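You operate a simulated robot arm through the tools that you are given. There is no shell and no other tool.

You are at the controls of a simulated robot arm. One attempt, no reset.

TASK
Stock the hatch parts drawer by the stock list and hang the green tag on the orange peg.
Fine: both boxes that the list names go in; shut the drawer. Set down upright: what you pick out.
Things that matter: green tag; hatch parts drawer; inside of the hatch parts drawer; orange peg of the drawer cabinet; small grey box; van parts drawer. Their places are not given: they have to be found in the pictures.

The check looks at the end state, three seconds after you hand in, the way a careful person would. Anything else that was tipped, shoved, dropped, spilled or broken makes it a failure.

THE ROBOT
A 6-joint arm with a two-finger parallel gripper, fixed in place. Base frame: the origin is on the floor under the middle of its stand, x ahead of it, y to its left, z up. Lengths are in mm, angles in degrees, forces in N, time in s.
With the tool pointing down near the work surface it reaches from about 240 to 780 mm from the base axis. Its first joint turns from -166.0 to 166.0 degrees. Payload 3.43 kg.
The tool frame sits at the grasp point between the pads (the TCP): z along the fingers, y along the line on which they close. The tips reach 34 mm beyond it. The gripper opens to 128 mm. The fingers are 24 mm wide and 12 mm thick; the gripper's body (48 by 130 mm) begins 96 mm behind the TCP.
Orientation is that of the tool frame in the base frame, as [roll, pitch, yaw] about the fixed x, y, z axes, in that order (R = Rz(yaw) Ry(pitch) Rx(roll)). With the fingers straight down and closing along the base's y, the tool's x points along the base's -x, its y along +y and its z along -z.

THE INTERFACE
- The arm moves only by the tool arm_command. Its argument "steps" is a list of rows, each a list of 7 numbers: the turn, a rotation vector about the base's x, y, z in degrees, then the shift along the base's x, y, z in mm, then the opening, from 0 (shut) to 1 (fully open). In form: [[wx, wy, wz, tx, ty, tz, jaw], ...]. A call has 1 to 20 rows; each row shifts and turns the commanded pose from where the row before left it. Each row takes 0.2 s and may step no farther than 50 mm and 8.6 degrees from the row before; otherwise, or with a gripper value out of range, the whole call is refused. A pose out of reach is approached as far as the arm can. The call stops where the force on the tool passes 90 N (or 10 N more than at its start, if that is more) or the arm is blocked; 0.2 s more then pass. Each finger travels about 45 mm/s and halts on what it meets, pressing with about 42 N; the grip force reading is that of the motor and also rises with nothing between the fingers. The clock runs only during rows and for 0.2 s after the last one: add rows that do not move to give the fingers time. The reply holds the time, the measured pose of the TCP, the force on the tool along the base axes, the opening and the grip force, in the units named above and with some noise, with the torque about the TCP (base axes, N m) and any sound that the robot's microphone picked up, and new pictures: "views" is both (left out), scene, wrist or none.
- Cameras (640 x 400 px; columns grow to the right, rows downward): "scene" is fixed at [49.6, -499.3, 1434.6]; the picture's right is [0.65, -0.76, 0.00], its down [-0.40, -0.34, -0.85] and it looks along [0.65, 0.55, -0.53] (base axes); focal length 349 px, centre (320, 200). "wrist" rides on the gripper at [76, -11, -160] in the tool frame; the picture's right is [0.15, 0.99, 0.00], its down [-0.88, 0.13, -0.46] and it looks along [-0.45, 0.07, 0.89] (tool axes); focal length 234 px, centre (320, 200).
- point_at(camera, pixels): for up to 12 pixels [column, row] of the newest picture of that camera ("zoom" is the newest enlarged one), the place [x, y, z] in the base frame of the surface seen there, good to about 2 mm. No time passes.
- enlarge(camera, box): a new picture of the part [left, top, right, bottom] of that camera's present view, enlarged. No time passes.
- sign_off(): hands the job in; it is judged then, once.

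Open the gripper and draw the arm clear of the work before you hand the job in, unless the task says otherwise.

The tools are called after "Emit:" as name(argument=value, ...) on one line, values as JSON. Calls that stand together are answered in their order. arm_command: Moves the arm, as the interface text tells. Its arguments: {"type":"object","properties":{"steps":{"type":"array"},"views":{"type":"string","enum":["both","scene","wrist","none"]}},"required":["steps"]} The other tools are called the same way: point_at (camera, pixels) gives the place of the surface under pixels of a picture; enlarge (camera, box) takes an enlarged picture of a part of a camera's view; sign_off () hands the job in.

At the start:

```text
t: 0.0
position: [437.1, 155.3, 1194.8]
orientation: [179.9, 0.0, -180.0]
force: [-0.2, 0.0, 0.4]
ft_torque: [-0.01, -0.02, -0.02]
width: 127.9
grasp_force: 0.1
```

scene: 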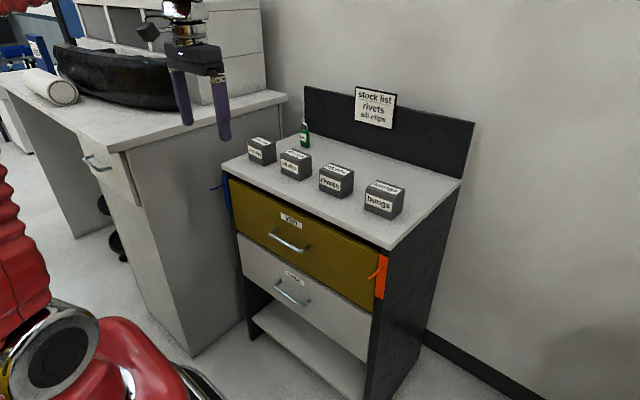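
wrist: 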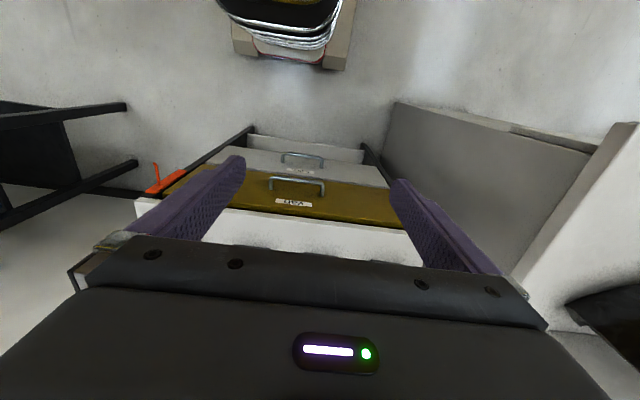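

The scene shows a cabinet with two drawers, four grey boxes on top, a stock list sign around (375,107), a green item near (305,135) and an orange peg at (380,275). I'll enlarge these to read them.

Emit:
enlarge(camera="scene", box=[230, 80, 430, 220])

Emit:
enlarge(camera="scene", box=[220, 170, 420, 310])

Emit:
enlarge(camera="scene", box=[345, 80, 405, 135])

```text
2.86 times, centred on (330, 150) of scene
```

zoom: 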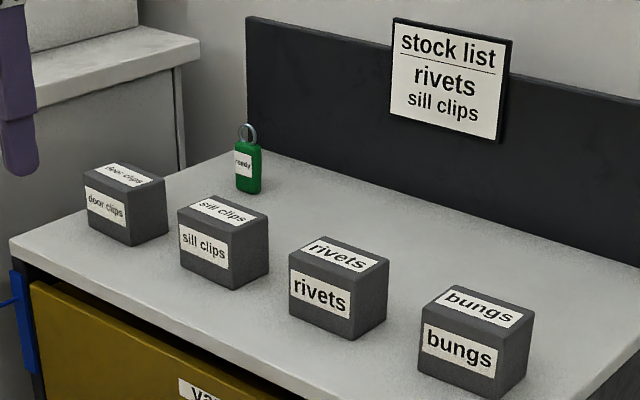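

```text
2.86 times, centred on (320, 240) of scene
```

zoom: 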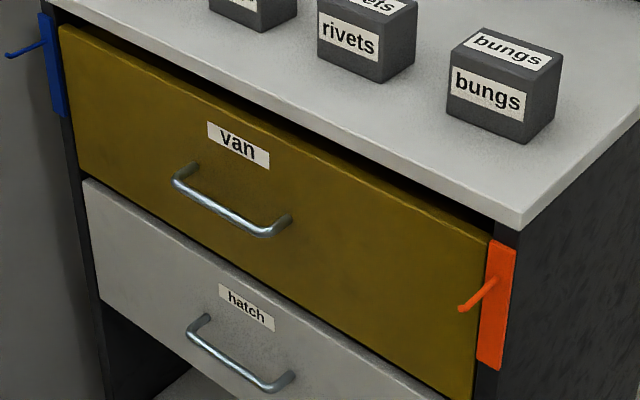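

```text
7.27 times, centred on (375, 108) of scene
```

zoom: 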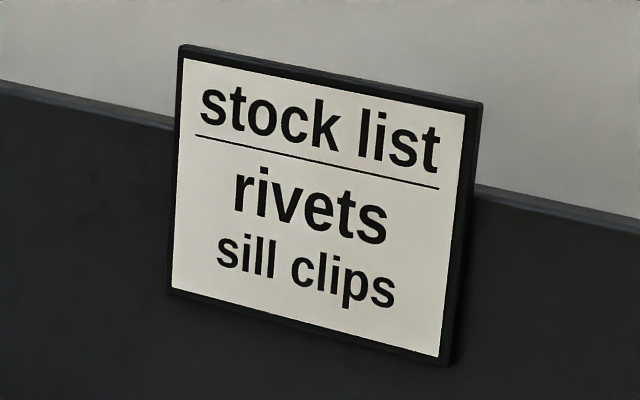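

The list names rivets and sill clips; the hatch drawer is the lower, grey one. Next I measure key points in the scene picture: cabinet top, boxes, handles, peg and tag.

Emit:
point_at(camera="scene", pixels=[[223, 163], [391, 249], [460, 183], [228, 179], [384, 250], [376, 311], [240, 236], [372, 345], [270, 234], [308, 251], [276, 282], [308, 305]])

Emit:
enlarge(camera="scene", box=[350, 240, 410, 310])

```text
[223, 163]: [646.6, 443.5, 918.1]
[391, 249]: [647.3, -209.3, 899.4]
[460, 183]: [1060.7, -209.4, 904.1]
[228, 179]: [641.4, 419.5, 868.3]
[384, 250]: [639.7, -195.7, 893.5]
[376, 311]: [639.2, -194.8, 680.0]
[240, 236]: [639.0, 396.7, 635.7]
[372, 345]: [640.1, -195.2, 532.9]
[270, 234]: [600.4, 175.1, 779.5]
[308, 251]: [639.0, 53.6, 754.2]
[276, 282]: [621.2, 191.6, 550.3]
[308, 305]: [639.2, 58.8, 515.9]
```

```text
5.71 times, centred on (380, 275) of scene
```

zoom: 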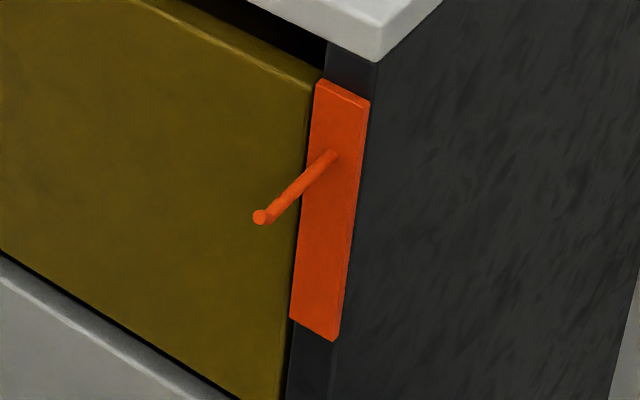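

Now measuring the orange peg in the zoomed picture, then the boxes and tag.

Emit:
point_at(camera="zoom", pixels=[[261, 217], [270, 217], [300, 185], [328, 158], [334, 153], [318, 82], [368, 102], [292, 318], [334, 338], [345, 200], [320, 250], [285, 203]])

Emit:
enlarge(camera="scene", box=[285, 110, 325, 155])

```text
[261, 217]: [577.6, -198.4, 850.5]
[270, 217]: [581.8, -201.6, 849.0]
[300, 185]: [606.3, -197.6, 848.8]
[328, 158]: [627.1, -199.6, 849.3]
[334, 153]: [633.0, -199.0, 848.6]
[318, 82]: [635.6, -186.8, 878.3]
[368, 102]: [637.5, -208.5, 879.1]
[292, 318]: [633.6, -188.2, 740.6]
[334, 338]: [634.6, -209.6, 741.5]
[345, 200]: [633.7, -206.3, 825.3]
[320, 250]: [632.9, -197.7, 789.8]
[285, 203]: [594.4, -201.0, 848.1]
```

```text
8.89 times, centred on (305, 132) of scene
```

zoom: 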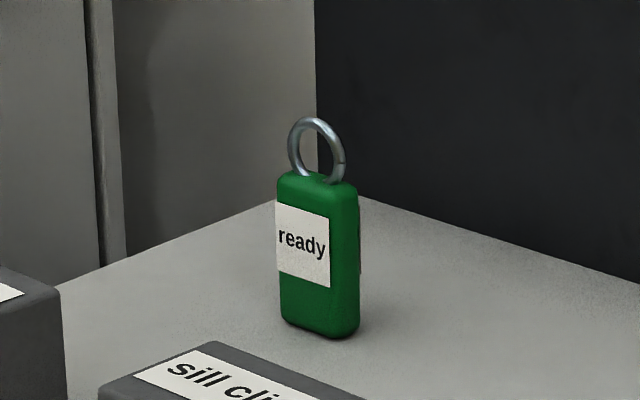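

The tag stands upright with a ring on top. Measuring the tag points in this zoom, and the boxes after that.

Emit:
point_at(camera="zoom", pixels=[[316, 121], [294, 150], [340, 170], [305, 172], [333, 178], [290, 185], [345, 190], [282, 320], [330, 335], [356, 325], [310, 176], [350, 260]])

Emit:
enlarge(camera="scene", box=[270, 140, 370, 210])

```text
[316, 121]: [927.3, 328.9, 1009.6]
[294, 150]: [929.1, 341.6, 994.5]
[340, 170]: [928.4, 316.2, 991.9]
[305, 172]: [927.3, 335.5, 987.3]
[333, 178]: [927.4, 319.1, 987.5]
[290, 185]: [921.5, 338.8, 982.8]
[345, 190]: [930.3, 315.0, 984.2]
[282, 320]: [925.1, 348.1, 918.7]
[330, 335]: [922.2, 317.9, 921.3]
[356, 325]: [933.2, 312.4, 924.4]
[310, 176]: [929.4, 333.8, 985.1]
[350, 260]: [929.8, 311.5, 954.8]
```

```text
5.71 times, centred on (320, 175) of scene
```

zoom: 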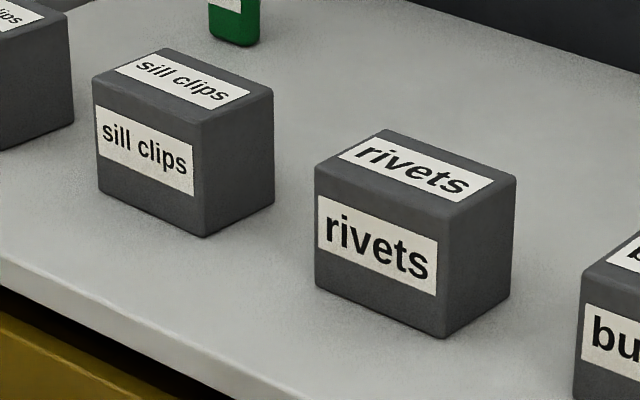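

Tag body is about x 922–936, y 312–347, with the ring in the y-z plane at z≈997. Now measuring the boxes in this zoom.

Emit:
point_at(camera="zoom", pixels=[[95, 82], [165, 51], [271, 92], [203, 123], [205, 234], [100, 190], [318, 168], [385, 132], [513, 178], [448, 213], [445, 335], [318, 287]])

Emit:
enlarge(camera="scene", box=[230, 130, 330, 200])

```text
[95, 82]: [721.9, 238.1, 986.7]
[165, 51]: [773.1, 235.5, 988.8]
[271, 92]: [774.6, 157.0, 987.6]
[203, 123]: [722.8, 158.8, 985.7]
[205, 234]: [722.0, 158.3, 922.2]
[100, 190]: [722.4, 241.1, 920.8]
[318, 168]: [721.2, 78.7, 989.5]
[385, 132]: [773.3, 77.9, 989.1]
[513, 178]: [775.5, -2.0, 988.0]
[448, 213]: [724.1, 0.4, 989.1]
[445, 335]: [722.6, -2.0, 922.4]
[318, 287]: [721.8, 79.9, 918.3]
```

```text
5.71 times, centred on (280, 165) of scene
```

zoom: 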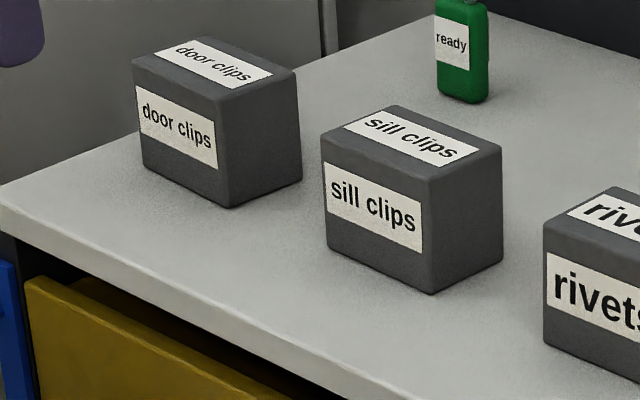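

Boxes measured: sill clips x 720–776, y 157–240; rivets y −2–80; tops z≈988. Now zooming in on the hatch drawer handle and drawer front.

Emit:
enlarge(camera="scene", box=[235, 235, 385, 345])

```text
3.64 times, centred on (310, 290) of scene
```

zoom: 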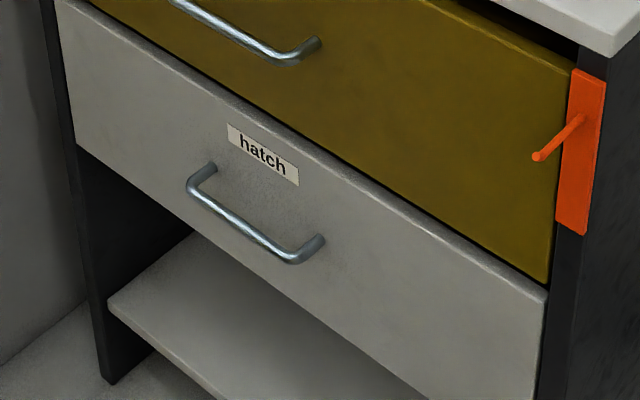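

Emit:
point_at(camera="zoom", pixels=[[210, 169], [192, 180], [195, 192], [240, 227], [293, 257], [318, 240], [60, 5], [75, 145], [545, 292], [230, 130], [540, 150], [330, 290]])

Emit:
enlarge(camera="scene", box=[250, 265, 320, 315])

```text
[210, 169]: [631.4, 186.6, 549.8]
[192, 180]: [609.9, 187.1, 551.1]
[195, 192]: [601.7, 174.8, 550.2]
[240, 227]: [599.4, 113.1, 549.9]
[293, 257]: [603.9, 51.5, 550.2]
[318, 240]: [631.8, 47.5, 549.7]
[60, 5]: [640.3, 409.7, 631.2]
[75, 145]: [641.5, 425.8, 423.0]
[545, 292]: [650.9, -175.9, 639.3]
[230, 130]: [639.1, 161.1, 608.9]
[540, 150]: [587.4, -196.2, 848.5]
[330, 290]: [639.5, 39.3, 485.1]
```

```text
8.00 times, centred on (285, 290) of scene
```

zoom: 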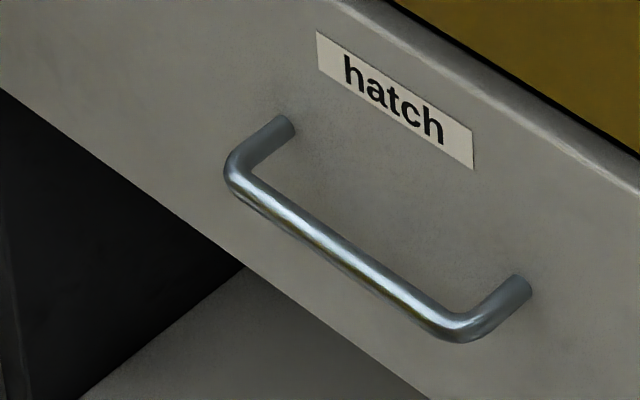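

Hatch handle: bar along y from ~52 to 182 at x≈603, z≈546, with the drawer face at x≈639. I'll first turn the tool about z by −90° so it closes across the bar, while backing up a little toward x≈400, y≈117.

Emit:
arm_command(steps=[[0, 0, -8.2, -5, -4, 0, 1], [0, 0, -8.2, -5, -4, 0, 1], [0, 0, -8.2, -5, -4, 0, 1], [0, 0, -8.2, -5, -4, 0, 1], [0, 0, -8.2, -5, -4, 0, 1], [0, 0, -8.2, -5, -4, 0, 1], [0, 0, -8.2, -5, -4, 0, 1], [0, 0, -8.2, -5, -4, 0, 1], [0, 0, -8.2, -5, -4, 0, 1], [0, 0, -8.2, -5, -2, 0, 1], [0, 0, -8.0, 0, 0, 0, 1], [0, 0, 0, 0, 0, 0, 1]])

```text
t: 2.6
position: [386.5, 118.6, 1195.1]
orientation: [-179.9, 0.0, 89.9]
force: [0.3, 0.0, -0.4]
ft_torque: [0.02, 0.02, 0.0]
width: 127.8
grasp_force: 0.1
```

scene: 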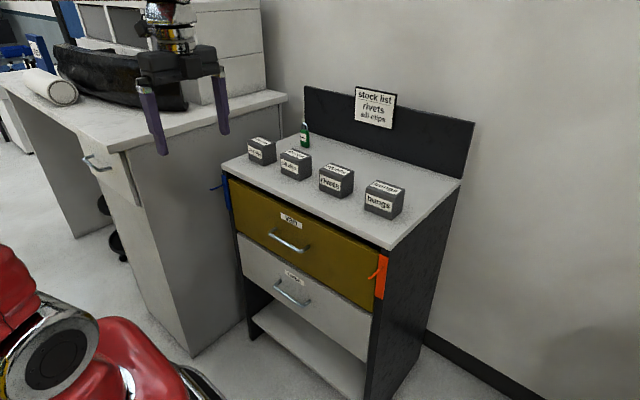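
wrist: 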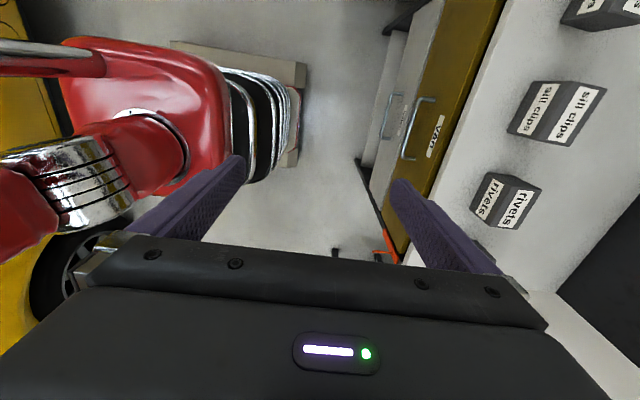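

Rotation worked. I'll check where the robot's own links are (scene lower-left, around (60,350) and (190,385)) so I can judge the reach when I come down low.

Emit:
point_at(camera="scene", pixels=[[60, 350], [130, 350], [190, 385], [15, 280], [175, 30], [175, 10], [205, 60], [160, 60]])

Emit:
point_at(camera="wrist", pixels=[[270, 100], [290, 60], [295, 160], [100, 80], [150, 160], [70, 180], [20, 240], [390, 20]])

```text
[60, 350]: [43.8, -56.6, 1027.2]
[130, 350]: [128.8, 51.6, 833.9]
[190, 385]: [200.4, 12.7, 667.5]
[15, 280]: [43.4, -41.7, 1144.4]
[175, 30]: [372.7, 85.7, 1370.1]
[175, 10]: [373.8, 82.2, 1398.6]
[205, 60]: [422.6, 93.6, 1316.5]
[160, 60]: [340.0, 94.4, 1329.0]
```

```text
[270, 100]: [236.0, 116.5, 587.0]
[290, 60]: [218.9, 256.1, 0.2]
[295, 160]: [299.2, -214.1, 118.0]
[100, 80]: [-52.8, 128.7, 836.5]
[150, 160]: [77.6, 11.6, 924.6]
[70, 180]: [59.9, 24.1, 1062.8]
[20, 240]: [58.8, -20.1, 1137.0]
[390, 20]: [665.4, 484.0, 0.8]
```

The base column reaches x≈236 at low level, so there is room. Now I descend to about (480,117,760) while tilting the tool 60° forward about −y and narrowing the gripper to ~30 mm.

Emit:
arm_command(steps=[[0, -6, 0, 9, 0, -43, 0.6], [0, -6, 0, 9, 0, -43, 0.5], [0, -6, 0, 9, 0, -43, 0.4], [0, -6, 0, 9, 0, -43, 0.3], [0, -6, 0, 9, 0, -43, 0.25], [0, -6, 0, 9, 0, -43, 0.25], [0, -6, 0, 9, 0, -43, 0.25], [0, -6, 0, 9, 0, -43, 0.25], [0, -6, 0, 9, 0, -43, 0.25], [0, -6, 0, 9, -1, -43, 0.25], [0, 0, 0, 0, 0, 0, 0.25]])

```text
t: 5.0
position: [459.6, 54.3, 1038.7]
orientation: [128.9, -0.3, 91.0]
force: [0.1, 0.7, -0.2]
ft_torque: [0.0, -0.01, 0.03]
width: 32.1
grasp_force: 0.1
out of reach, approached as far as the arm can: row 7, 8, 9, 10
```

scene: 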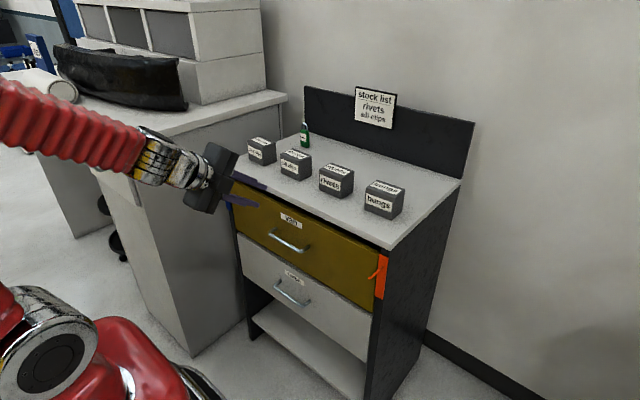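
wrist: 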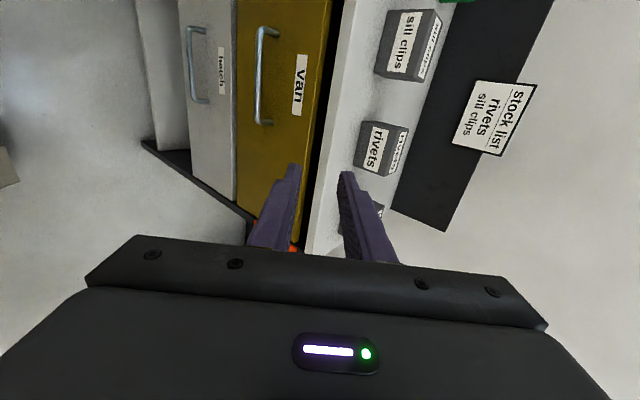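

The arm stopped short: with the wrist that far back it is too close to the shoulder (measured z 1038, tilt ~51°). I'll undo some of the tilt first and see where the commanded pose is.

Emit:
arm_command(steps=[[0, 4, 0, 0, 0, 0, 0.25]], views="none")

```text
t: 5.4
position: [460.5, 52.5, 1039.7]
orientation: [130.5, 0.2, 90.6]
force: [0.5, 0.6, -0.3]
ft_torque: [-0.02, -0.02, 0.03]
width: 31.9
grasp_force: 0.1
```

Still stuck with little change, so I continue un-tilting and shift up and outward step by step to regain a reachable commanded pose.

Emit:
arm_command(steps=[[0, 4, 0, 10, 0, 0, 0.25], [0, 4, 0, 10, 0, 0, 0.25], [0, 4, 0, 10, 0, 0, 0.25]], views="none")

```text
t: 6.2
position: [485.5, 48.6, 1040.5]
orientation: [140.7, 0.5, 90.0]
force: [-0.5, -0.1, 0.1]
ft_torque: [-0.03, -0.01, 0.0]
width: 32.0
grasp_force: 0.1
out of reach, approached as far as the arm can: row 1
```

The commanded pose now follows the measured one: (485,49,1040), tilt ~39°. I un-tilt to vertical while moving to y≈117, x≈500, then descend straight to z≈720.

Emit:
arm_command(steps=[[0, 6.5, 0, 2, 11, 0, 0.25], [0, 6.5, 0, 2, 11, 0, 0.25], [0, 6.5, 0, 2, 11, 0, 0.25], [0, 6.5, 0, 2, 11, 0, 0.25], [0, 6.5, 0, 2, 12, 0, 0.25], [0, 6.8, 0, 2, 12, 0, 0.25], [0, 0, 0, 0, 0, -40, 0.25], [0, 0, 0, 0, 0, -40, 0.25], [0, 0, 0, 0, 0, -40, 0.25], [0, 0, 0, 0, 0, -40, 0.25], [0, 0, 0, 0, 0, -40, 0.25], [0, 0, 0, 0, 0, -40, 0.25], [0, 0, 0, 0, 0, -40, 0.25], [0, 0, 0, 0, 0, -40, 0.25], [0, 0, 0, 0, 0, 0, 0.2]])

```text
t: 9.4
position: [497.2, 116.9, 720.9]
orientation: [180.0, 0.4, 90.4]
force: [-0.2, 0.4, 0.5]
ft_torque: [0.03, -0.03, 0.01]
width: 25.8
grasp_force: 0.0
```

scene: 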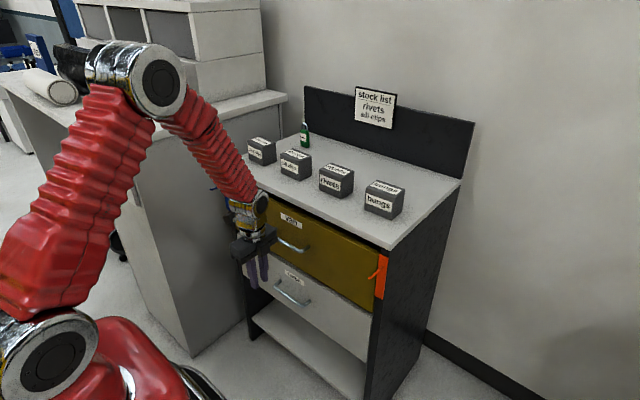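
wrist: 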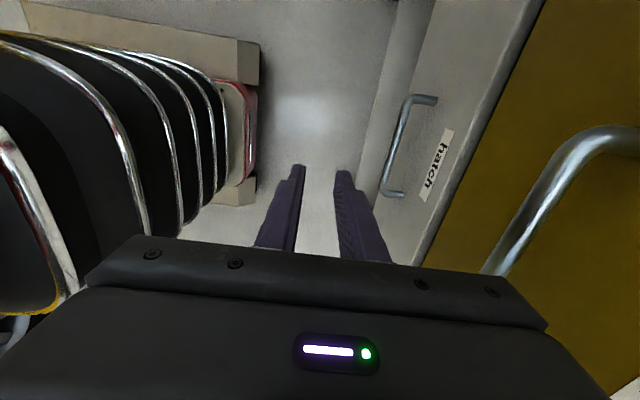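

Now at (497,117,721) vertical, with the hatch handle in the wrist view at (405,140). I move to the pre-grasp point (552,117,607) while tilting 40° forward, opening ~25 mm.

Emit:
arm_command(steps=[[0, -6.67, 0, 5, 0, -19, 0.2], [0, -6.67, 0, 10, 0, -19, 0.2], [0, -6.67, 0, 10, 0, -19, 0.2], [0, -6.67, 0, 10, 0, -19, 0.2], [0, -6.67, 0, 10, 0, -19, 0.2], [0, -6.67, 0, 10, 0, -19, 0.2], [0, 0, 0, 0, 0, 0, 0.2]])

```text
t: 11.0
position: [577.7, 144.9, 692.5]
orientation: [159.1, -4.0, 92.4]
force: [0.0, 0.2, -0.8]
ft_torque: [0.01, 0.02, -0.01]
width: 25.5
grasp_force: 0.0
out of reach, approached as far as the arm can: row 3, 4, 5, 6
```

scene: 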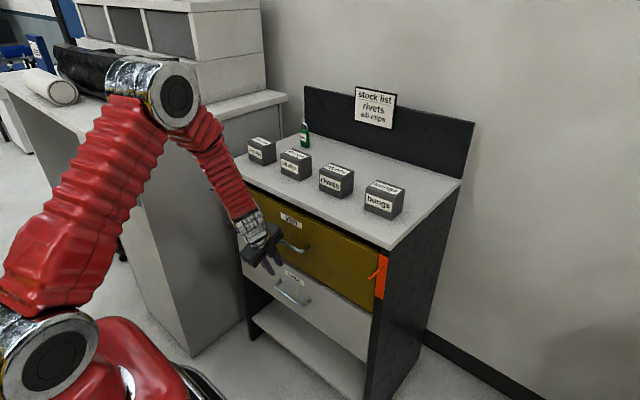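
wrist: 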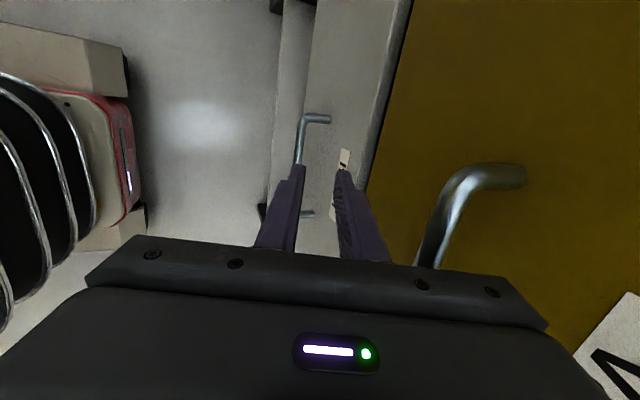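

Again limited at tilt ~21°: the tool is lining up with the forearm (wrist singularity), forearm running from elbow (175,95) to wrist (250,220). I'll measure the arm's joints to plan around it.

Emit:
point_at(camera="scene", pixels=[[175, 97], [130, 80], [200, 130], [240, 195], [250, 228], [258, 245], [50, 365], [110, 120], [30, 270], [180, 130], [225, 180]])

Emit:
enlarge(camera="scene", box=[200, 170, 340, 310])

```text
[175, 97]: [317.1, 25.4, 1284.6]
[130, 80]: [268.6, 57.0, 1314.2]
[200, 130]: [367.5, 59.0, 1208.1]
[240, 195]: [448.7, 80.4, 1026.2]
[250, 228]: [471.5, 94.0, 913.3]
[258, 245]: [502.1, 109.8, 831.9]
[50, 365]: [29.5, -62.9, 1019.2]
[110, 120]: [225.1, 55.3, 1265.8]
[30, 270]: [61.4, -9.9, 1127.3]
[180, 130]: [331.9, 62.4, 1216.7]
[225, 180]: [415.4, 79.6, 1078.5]
```

```text
2.86 times, centred on (270, 240) of scene
```

zoom: 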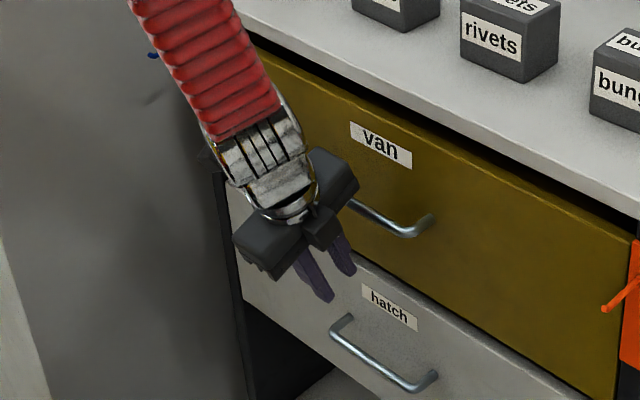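

The tool axis now lies in the arm's vertical plane (azimuth ~13°) nearly along the forearm, so I try to pass the straight-wrist point in that plane: turning about the axis (0.24,−0.97,0) while backing away from the cabinet.

Emit:
arm_command(steps=[[0.97, -3.88, 0, -14, -3.5, 0, 0.2], [0.97, -3.88, 0, -14, -3.5, 0, 0.2], [0.97, -3.88, 0, -14, -3.5, 0, 0.2], [0.97, -3.88, 0, -14, -3.5, 0, 0.2]], views="none")

```text
t: 12.0
position: [517.3, 122.4, 674.5]
orientation: [138.1, -5.4, 92.6]
force: [0.4, 0.6, -0.5]
ft_torque: [0.01, -0.03, -0.02]
width: 25.8
grasp_force: 0.0
out of reach, approached as far as the arm can: row 1
```

That passed the wrist-straight point: tilt is now ~42°, position (517,122,674). I move to the pre-grasp point (550,109,605), 80 mm before the bar along the tool axis.

Emit:
arm_command(steps=[[0, 0, 0, 5, -4, -23, 0.2], [0, 0, 0, 13, -4, -23, 0.2], [0, 0, 0, 14.6, -5.4, -23.2, 0.2], [0, 0, 0, 0, 0, 0, 0.2]])

```text
t: 13.0
position: [550.8, 107.3, 607.1]
orientation: [138.2, -5.3, 92.7]
force: [-0.4, -0.2, -0.2]
ft_torque: [0.03, -0.02, 0.0]
width: 25.6
grasp_force: 0.2
```

scene: 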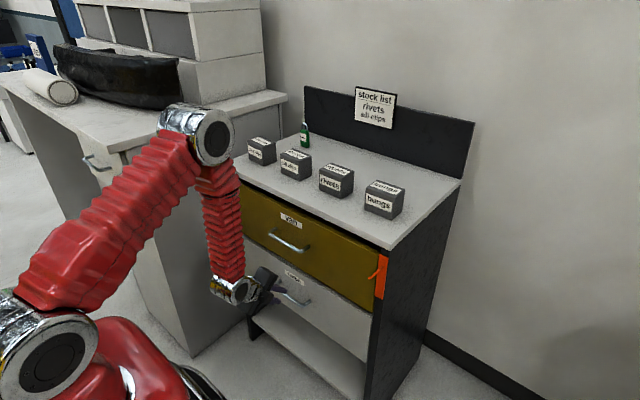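
wrist: 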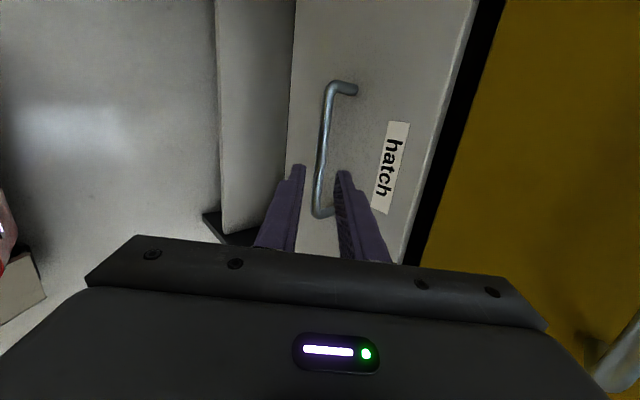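

The handle bar appears between the fingers at (320,170). I measure it precisely from the wrist picture.

Emit:
enlarge(camera="wrist", box=[260, 70, 400, 250])

Emit:
point_at(camera="wrist", pixels=[[325, 120], [321, 150], [319, 180], [317, 205], [330, 90], [352, 90], [294, 175], [343, 180], [370, 150]])

```text
2.22 times, centred on (330, 160) of wrist
```

zoom: 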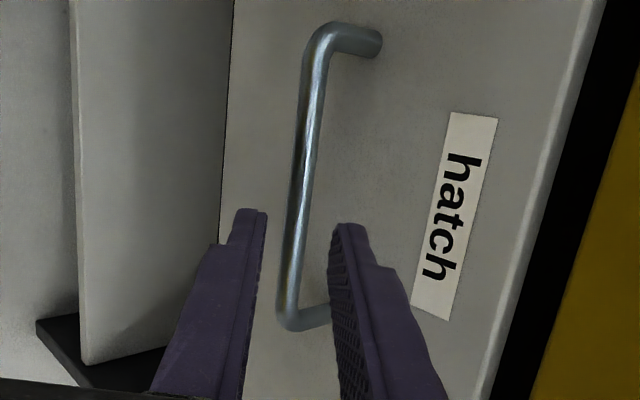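

```text
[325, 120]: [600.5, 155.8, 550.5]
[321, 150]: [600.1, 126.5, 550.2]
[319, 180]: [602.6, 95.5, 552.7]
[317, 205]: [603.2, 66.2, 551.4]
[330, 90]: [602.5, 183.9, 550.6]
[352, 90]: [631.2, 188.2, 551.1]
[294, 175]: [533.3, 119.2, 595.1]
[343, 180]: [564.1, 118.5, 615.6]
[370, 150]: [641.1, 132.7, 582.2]
```

The bar centre is about (604.6, y, 546) and lies on the tool axis within 1 mm. I advance 60 mm along the tool axis in small steps so the bar sits between the pads.

Emit:
arm_command(steps=[[0, 0, 0, 13.3, 2, -14.8, 0.2], [0, 0, 0, 13.3, 2, -14.8, 0.2], [0, 0, 0, 13.2, 2, -14.8, 0.2], [0, 0, 0, 0, 0, 0, 0.2]], views="wrist")

```text
t: 14.0
position: [589.9, 113.6, 560.2]
orientation: [138.2, -5.4, 92.8]
force: [-0.2, -0.1, -0.4]
ft_torque: [-0.02, -0.03, 0.0]
width: 25.6
grasp_force: 0.0
```

wrist: 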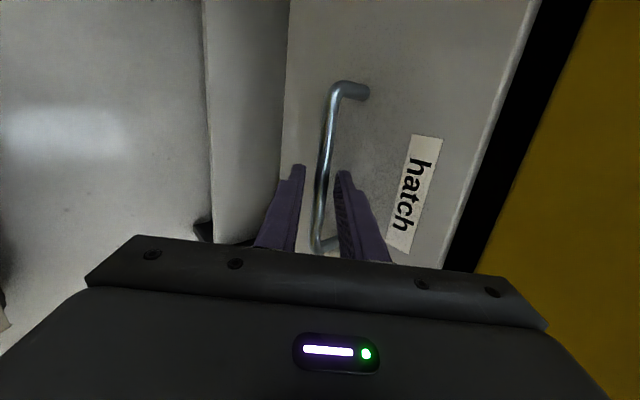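

The bar is between the pads with no contact force. I close the gripper on it.

Emit:
arm_command(steps=[[0, 0, 0, 0, 0, 0, 0.05], [0, 0, 0, 0, 0, 0, 0.05], [0, 0, 0, 0, 0, 0, 0.05]], views="wrist")

```text
t: 14.8
position: [590.3, 115.1, 561.0]
orientation: [138.1, -5.3, 92.8]
force: [3.1, -3.0, 7.6]
ft_torque: [-0.8, -0.15, 0.71]
width: 12.1
grasp_force: 45.0
```

wrist: 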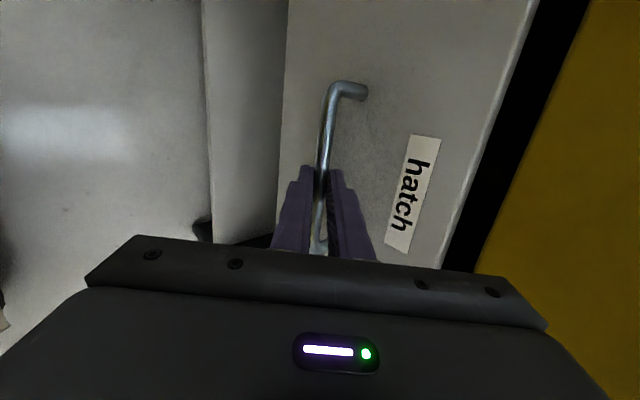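

Gripped: width 12.1 mm, grip 45 N. I pull the drawer out along −x, 60 mm first in gentle steps.

Emit:
arm_command(steps=[[0, 0, 0, -8, 0, 0, 0.05], [0, 0, 0, -10, 0, 0, 0.05], [0, 0, 0, -10, 0, 0, 0.05], [0, 0, 0, -10, 0, 0, 0.05], [0, 0, 0, -10, 0, 0, 0.05], [0, 0, 0, -12, 0, 0, 0.05]])

```text
t: 16.2
position: [529.9, 113.6, 560.9]
orientation: [138.2, -5.4, 92.6]
force: [0.2, -16.7, -3.9]
ft_torque: [-0.45, 0.09, 1.12]
width: 11.9
grasp_force: 45.0
```

scene: 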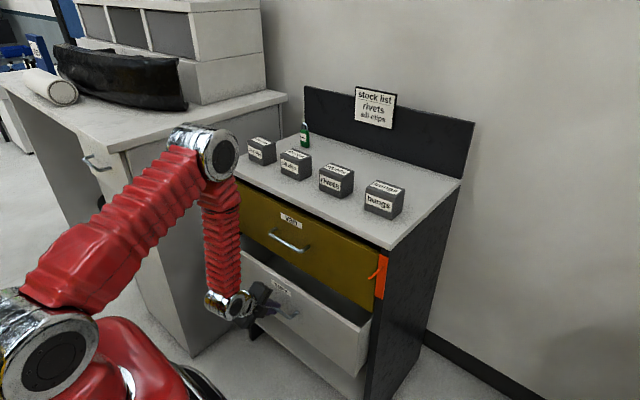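
wrist: 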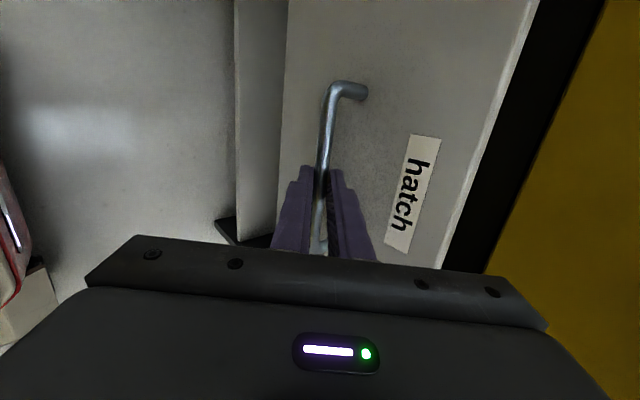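

The drawer is following (hatch front moved out in the scene picture). I pull another ~110 mm while easing the tilt back by ~15° around the bar.

Emit:
arm_command(steps=[[0, 1.5, 0, -10.6, 0, 0.3, 0.05], [0, 1.5, 0, -10.6, 0, 0.3, 0.05], [0, 1.5, 0, -10.6, 0, 0.3, 0.05], [0, 1.5, 0, -10.6, 0, 0.3, 0.05], [0, 1.5, 0, -10.6, 0, 0.3, 0.05], [0, 1.5, 0, -10.6, 0, 0.3, 0.05], [0, 1.5, 0, -10.6, 0, 0.3, 0.05], [0, 1.5, 0, -10.6, 0, 0.3, 0.05], [0, 1.5, 0, -10.6, 0, 0.3, 0.05], [0, 1.5, 0, -10.6, 0, 0.3, 0.05]])

```text
t: 18.4
position: [425.1, 113.9, 565.9]
orientation: [153.2, -6.0, 91.2]
force: [0.1, 16.3, -16.6]
ft_torque: [-0.35, 0.11, 1.11]
width: 12.0
grasp_force: 45.0
```

scene: 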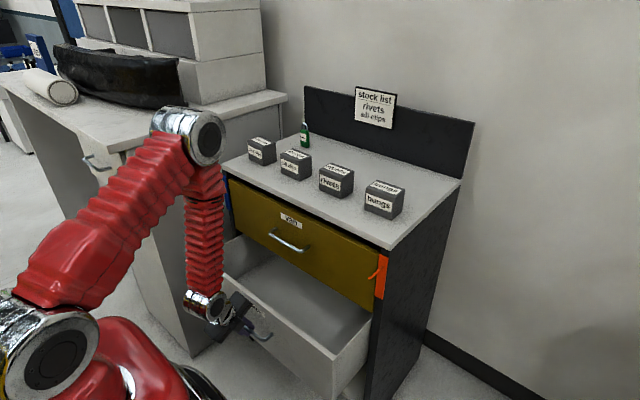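
wrist: 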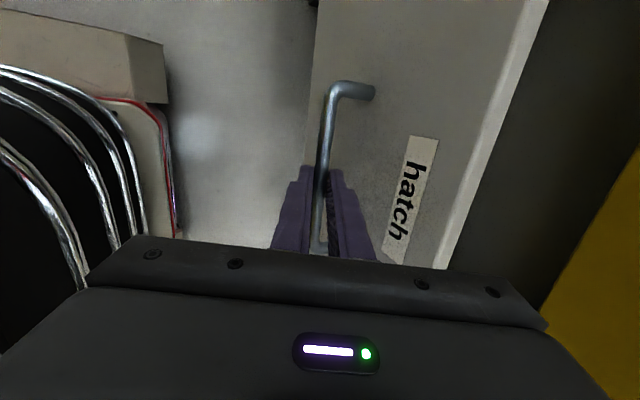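

Open by ~170 mm and the inside looks empty. I pull 30 mm more for room, then measure the drawer interior.

Emit:
arm_command(steps=[[0, 0, 0, -10, 0, 0, 0.05], [0, 0, 0, -10, 0, 0, 0.05], [0, 0, 0, -10, 0, 0, 0.05], [0, 0, 0, 0, 0, 0, 0.05]])

Emit:
enlarge(camera="scene", box=[200, 220, 400, 360])

```text
t: 19.4
position: [396.6, 115.6, 563.8]
orientation: [153.2, -5.9, 91.2]
force: [-0.5, -5.6, 32.7]
ft_torque: [-0.91, -0.34, 0.71]
width: 12.0
grasp_force: 44.8
```

scene: 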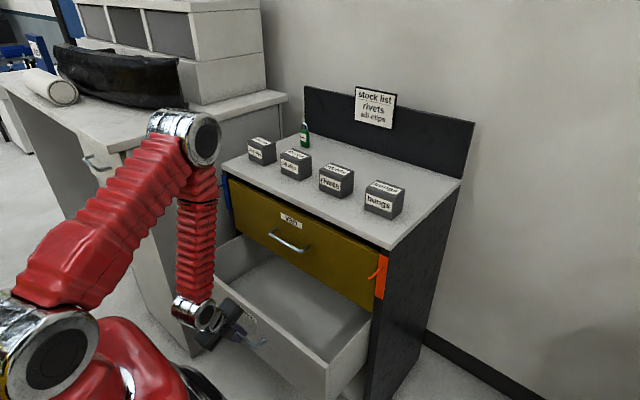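
wrist: 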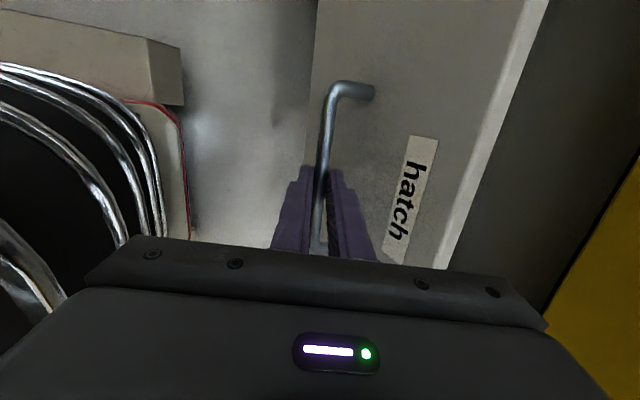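

```text
2.86 times, centred on (300, 290) of scene
```

zoom: 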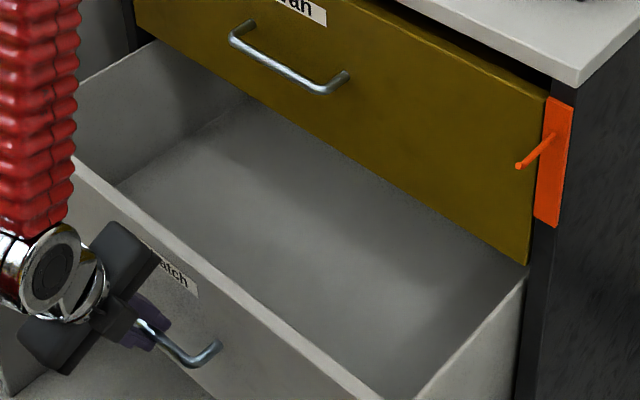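

Drawer is open ~200 mm and empty. Measuring its interior (floor, front wall, right wall) in the zoom.

Emit:
point_at(camera="zoom", pixels=[[300, 180], [400, 260], [200, 150], [90, 175], [250, 290], [265, 290], [350, 372], [470, 335], [455, 330], [330, 310], [240, 35], [345, 75]])

```text
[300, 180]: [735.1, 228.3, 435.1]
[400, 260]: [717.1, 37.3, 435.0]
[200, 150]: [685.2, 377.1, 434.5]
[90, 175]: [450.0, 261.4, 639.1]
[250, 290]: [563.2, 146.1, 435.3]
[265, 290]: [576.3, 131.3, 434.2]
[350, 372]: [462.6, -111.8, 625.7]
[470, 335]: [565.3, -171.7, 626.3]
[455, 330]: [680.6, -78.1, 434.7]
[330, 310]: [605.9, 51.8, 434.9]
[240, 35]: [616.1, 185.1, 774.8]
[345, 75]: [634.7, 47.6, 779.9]
```

Interior: floor z≈435, front wall inner face x≈462, right wall y≈−165. I pull 30 mm more so the gripper and its camera will have room in front of the upper drawer.

Emit:
arm_command(steps=[[0, 2, 0, -9.4, 0, 0.3, 0.05], [0, 2, 0, -9.4, 0, 0.3, 0.05], [0, 2, 0, -9.4, 0, 0.3, 0.05], [0, 0, 0, 0, 0, 0, 0.05]])

```text
t: 20.4
position: [365.7, 113.3, 564.5]
orientation: [159.5, -5.9, 90.7]
force: [-0.8, 14.8, -2.4]
ft_torque: [0.13, 0.06, 1.2]
width: 12.0
grasp_force: 45.1
```

scene: 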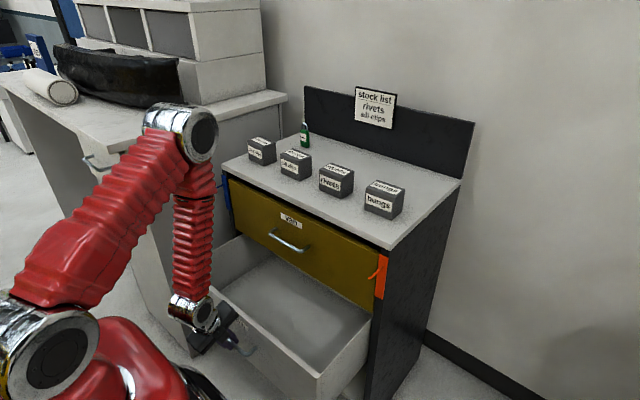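
wrist: 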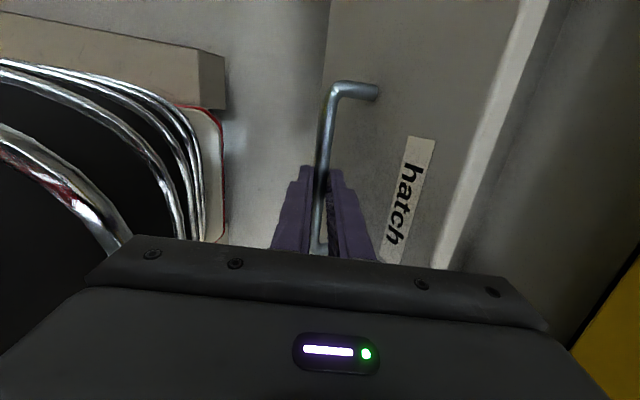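

Open ~230 mm. Now I release the bar (36 mm opening), back off 40 mm along the tool axis, clear of the handle.

Emit:
arm_command(steps=[[0, 0, 0, 0, 0, 0, 0.28], [0, 0, 0, 0, 0, 0, 0.28], [0, 0, 0, 0, 0, 0, 0.28], [0, 0, 0, -7, -2, 18.5, 0.28], [0, 0, 0, -7, -2, 18.5, 0.28], [0, 0, 0, 0, 0, 0, 0.28]])

```text
t: 21.8
position: [351.4, 110.7, 603.4]
orientation: [159.2, -6.0, 90.5]
force: [-0.1, 0.4, 0.4]
ft_torque: [-0.04, -0.03, -0.05]
width: 35.5
grasp_force: 0.0
```

scene: 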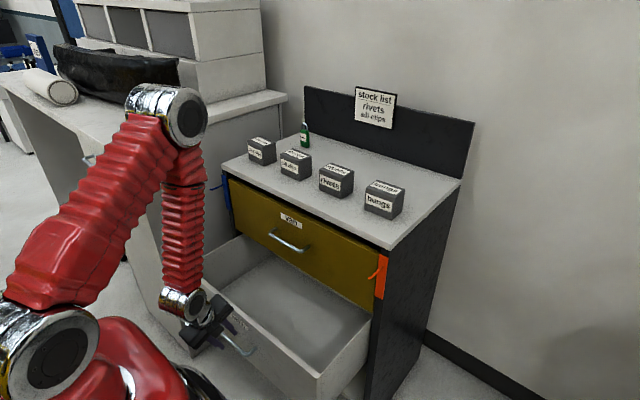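
wrist: 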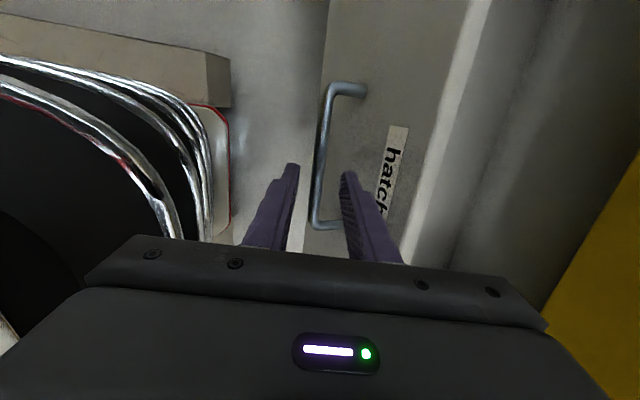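

The handle is free. Next I un-tilt in the arm's plane (axis (−0.28,0.96,0)) and rise, to come back to a vertical tool.

Emit:
arm_command(steps=[[-1.2, 4.0, 0, 0, 0, 10, 0.28], [-1.2, 4.0, 0, 0, 0, 10, 0.28], [-1.2, 4.0, 0, 0, 0, 10, 0.28], [-1.2, 4.0, 0, 0, 0, 10, 0.28], [-1.2, 4.0, 0, 0, 0, 10, 0.28]], views="none")

```text
t: 23.0
position: [352.0, 108.7, 653.6]
orientation: [179.3, 0.1, 89.4]
force: [0.1, -0.9, 0.5]
ft_torque: [0.03, -0.02, 0.01]
width: 35.7
grasp_force: 0.0
```

Vertical again at (352,109,654) without trouble. I rise to z≈1080 while turning the tool back +90° so it closes along y, and open the gripper.

Emit:
arm_command(steps=[[0, 0, 0, 0, 0, 40, 0.5], [0, 0, 0, 0, 0, 40, 0.6], [0, 0, 8.2, 5, -3, 40, 0.7], [0, 0, 8.2, 5, -3, 40, 0.8], [0, 0, 8.2, 5, -3, 40, 0.9], [0, 0, 8.2, 5, -3, 40, 0.9], [0, 0, 8.2, 10, -3, 40, 0.9], [0, 0, 8.2, 10, -3, 40, 0.9], [0, 0, 8.2, 10, -5, 40, 0.9], [0, 0, 8.2, 10, -5, 40, 0.9], [0, 0, 8.2, 10, -5, 26, 0.9], [0, 0, 8.2, 10, -5, 0, 0.9], [0, 0, 8.2, 10, -5, 0, 0.9], [0, 0, 0, 0, 0, 0, 0.9]])

```text
t: 26.0
position: [442.9, 68.4, 1080.8]
orientation: [179.4, 0.0, 179.8]
force: [0.2, 0.5, 0.0]
ft_torque: [0.01, -0.01, 0.0]
width: 115.2
grasp_force: 0.1
```

scene: 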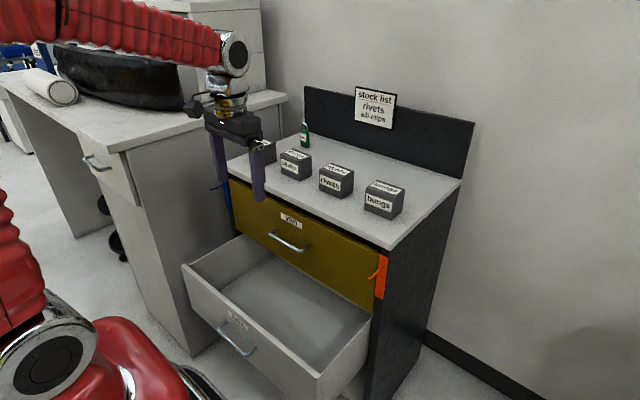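
wrist: 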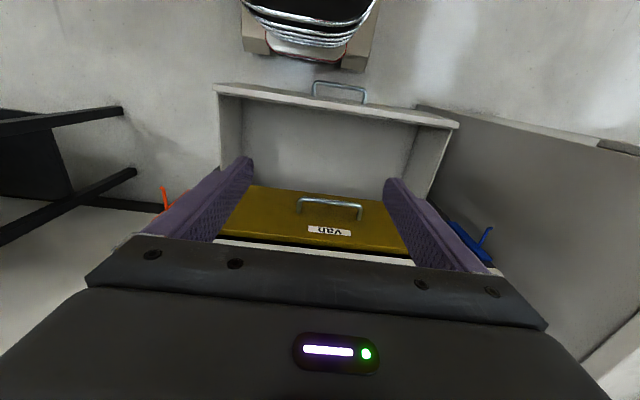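

Tool vertical, closing along y at (443,68,1081); the camera block hangs on the −x side (scene (190,108)). I move above the rivets box at (748,39), staying at z≈1070.

Emit:
arm_command(steps=[[0, 0, 0, 43.6, -4.2, 0, 0.9], [0, 0, 0, 43.6, -4.2, 0, 0.9], [0, 0, 0, 43.6, -4.2, 0, 0.9], [0, 0, 0, 43.6, -4.2, 0, 0.9], [0, 0, 0, 43.6, -4.2, 0, 0.9], [0, 0, 0, 43.6, -4.2, -5, 0.9], [0, 0, 0, 43.5, -4.2, -5, 0.9], [0, 0, 0, 0, 0, 0, 0.9]])

```text
t: 27.8
position: [747.1, 36.5, 1067.4]
orientation: [179.2, 0.0, 179.8]
force: [0.5, -0.6, 0.6]
ft_torque: [0.03, 0.01, 0.02]
width: 115.3
grasp_force: 0.0
```

scene: 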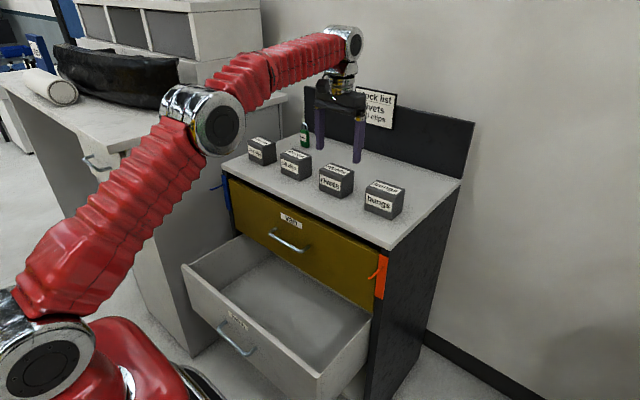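
wrist: 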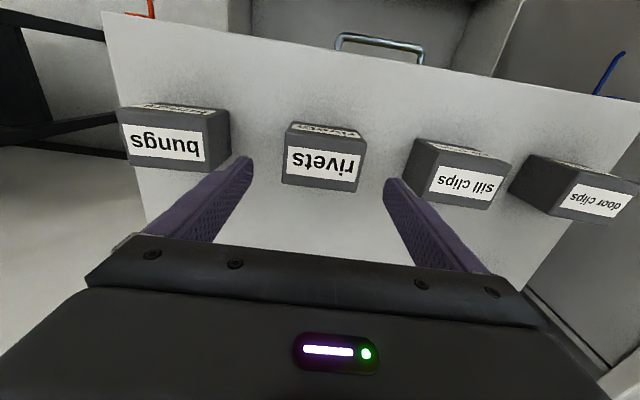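

The rivets box is between the fingers in the wrist view at (322,155). I check its corners from here before descending.

Emit:
point_at(camera="wrist", pixels=[[291, 126], [364, 137], [285, 148], [359, 160], [284, 180], [357, 189], [419, 142], [509, 163], [227, 112], [230, 165]])

Emit:
enlarge(camera="wrist", box=[220, 90, 420, 230])

```text
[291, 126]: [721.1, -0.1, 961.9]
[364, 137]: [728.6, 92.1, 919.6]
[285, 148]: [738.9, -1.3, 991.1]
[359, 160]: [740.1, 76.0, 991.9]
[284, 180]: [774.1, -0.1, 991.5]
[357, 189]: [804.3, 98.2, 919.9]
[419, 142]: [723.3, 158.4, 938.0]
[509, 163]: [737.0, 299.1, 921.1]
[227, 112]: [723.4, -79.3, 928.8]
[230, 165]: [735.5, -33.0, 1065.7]
```

```text
2.86 times, centred on (320, 160) of wrist
```

zoom: 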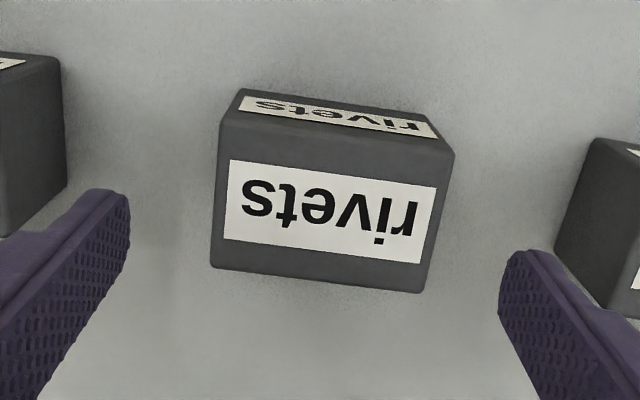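

Box spans y −2…80, x 721…775, top z 991, table 920. I straighten the 0.8° roll, centre on y=39, and lower to z≈965 (tips ~11 mm above the table).

Emit:
arm_command(steps=[[-0.8, 0, 0.2, 1, 2.5, -12, 0.9], [0, 0, 0, 0, 0, -20, 0.9], [0, 0, 0, 0, 0, -20, 0.9], [0, 0, 0, 0, 0, -20, 0.9], [0, 0, 0, 0, 0, -20, 0.9], [0, 0, 0, 0, 0, -10, 0.9], [0, 0, 0, 0, 0, 0, 0.9]])

```text
t: 29.4
position: [748.1, 40.0, 965.8]
orientation: [-179.8, -0.1, 180.0]
force: [0.2, 0.0, 0.4]
ft_torque: [0.01, 0.03, 0.04]
width: 115.2
grasp_force: 0.0
```

scene: 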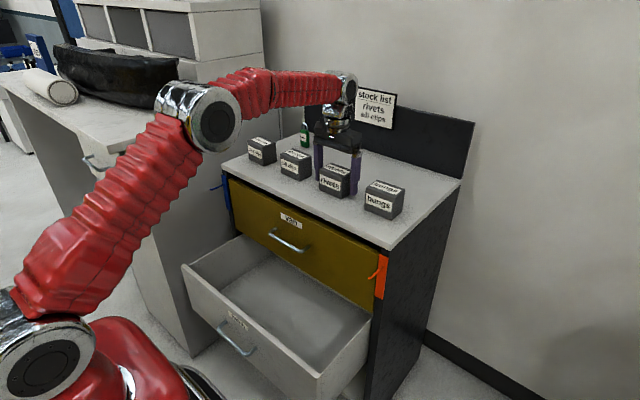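
wrist: 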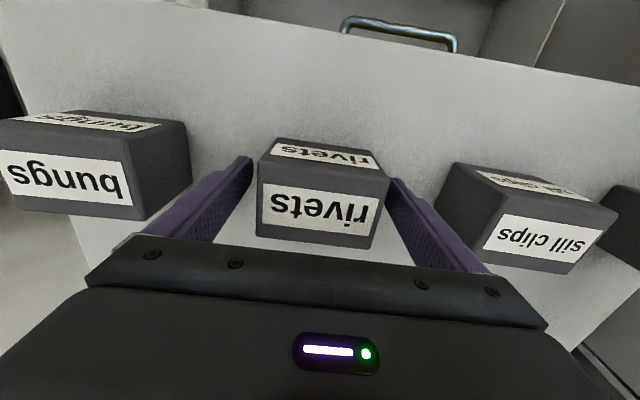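

The box sits between the pads with clearance both sides. I close the gripper on it.

Emit:
arm_command(steps=[[0, 0, 0, 0, 0, 0, 0.7], [0, 0, 0, 0, 0, 0, 0.55], [0, 0, 0, 0, 0, 0, 0.55], [0, 0, 0, 0, 0, 0, 0.55]], views="wrist")

```text
t: 30.4
position: [748.2, 40.5, 966.2]
orientation: [-179.9, 0.0, 179.8]
force: [-0.5, -1.2, -0.4]
ft_torque: [0.05, 0.03, 0.02]
width: 84.6
grasp_force: 42.5
```

wrist: 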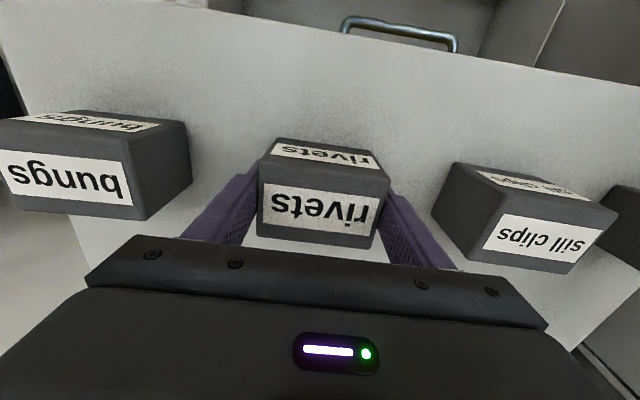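

Gripped at 84.6 mm with 42.5 N. I lift 70 mm and check the hold.

Emit:
arm_command(steps=[[0, 0, 0, 0, 0, 10, 0.55], [0, 0, 0, 0, 0, 15, 0.55], [0, 0, 0, 0, 0, 20, 0.55], [0, 0, 0, 0, 0, 25, 0.55], [0, 0, 0, 0, 0, 0, 0.55]])

```text
t: 31.6
position: [749.1, 40.1, 1037.2]
orientation: [-179.9, 0.0, -179.9]
force: [0.2, 0.1, -1.8]
ft_torque: [-0.02, 0.04, -0.03]
width: 84.5
grasp_force: 42.1
```

scene: 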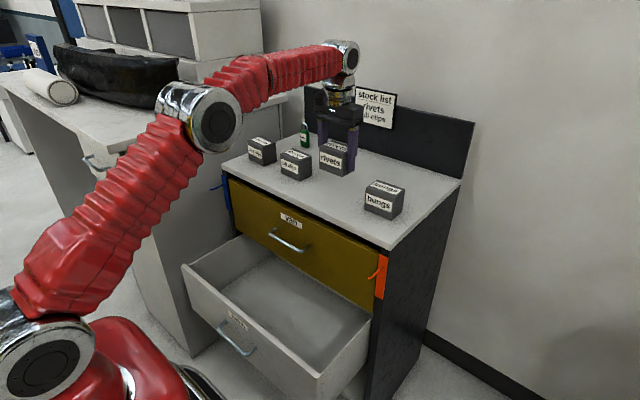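
wrist: 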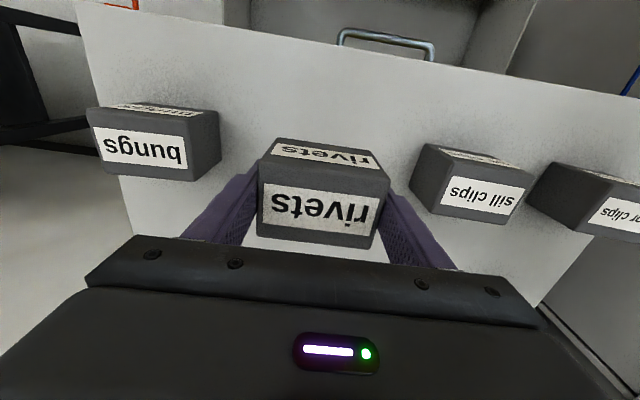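

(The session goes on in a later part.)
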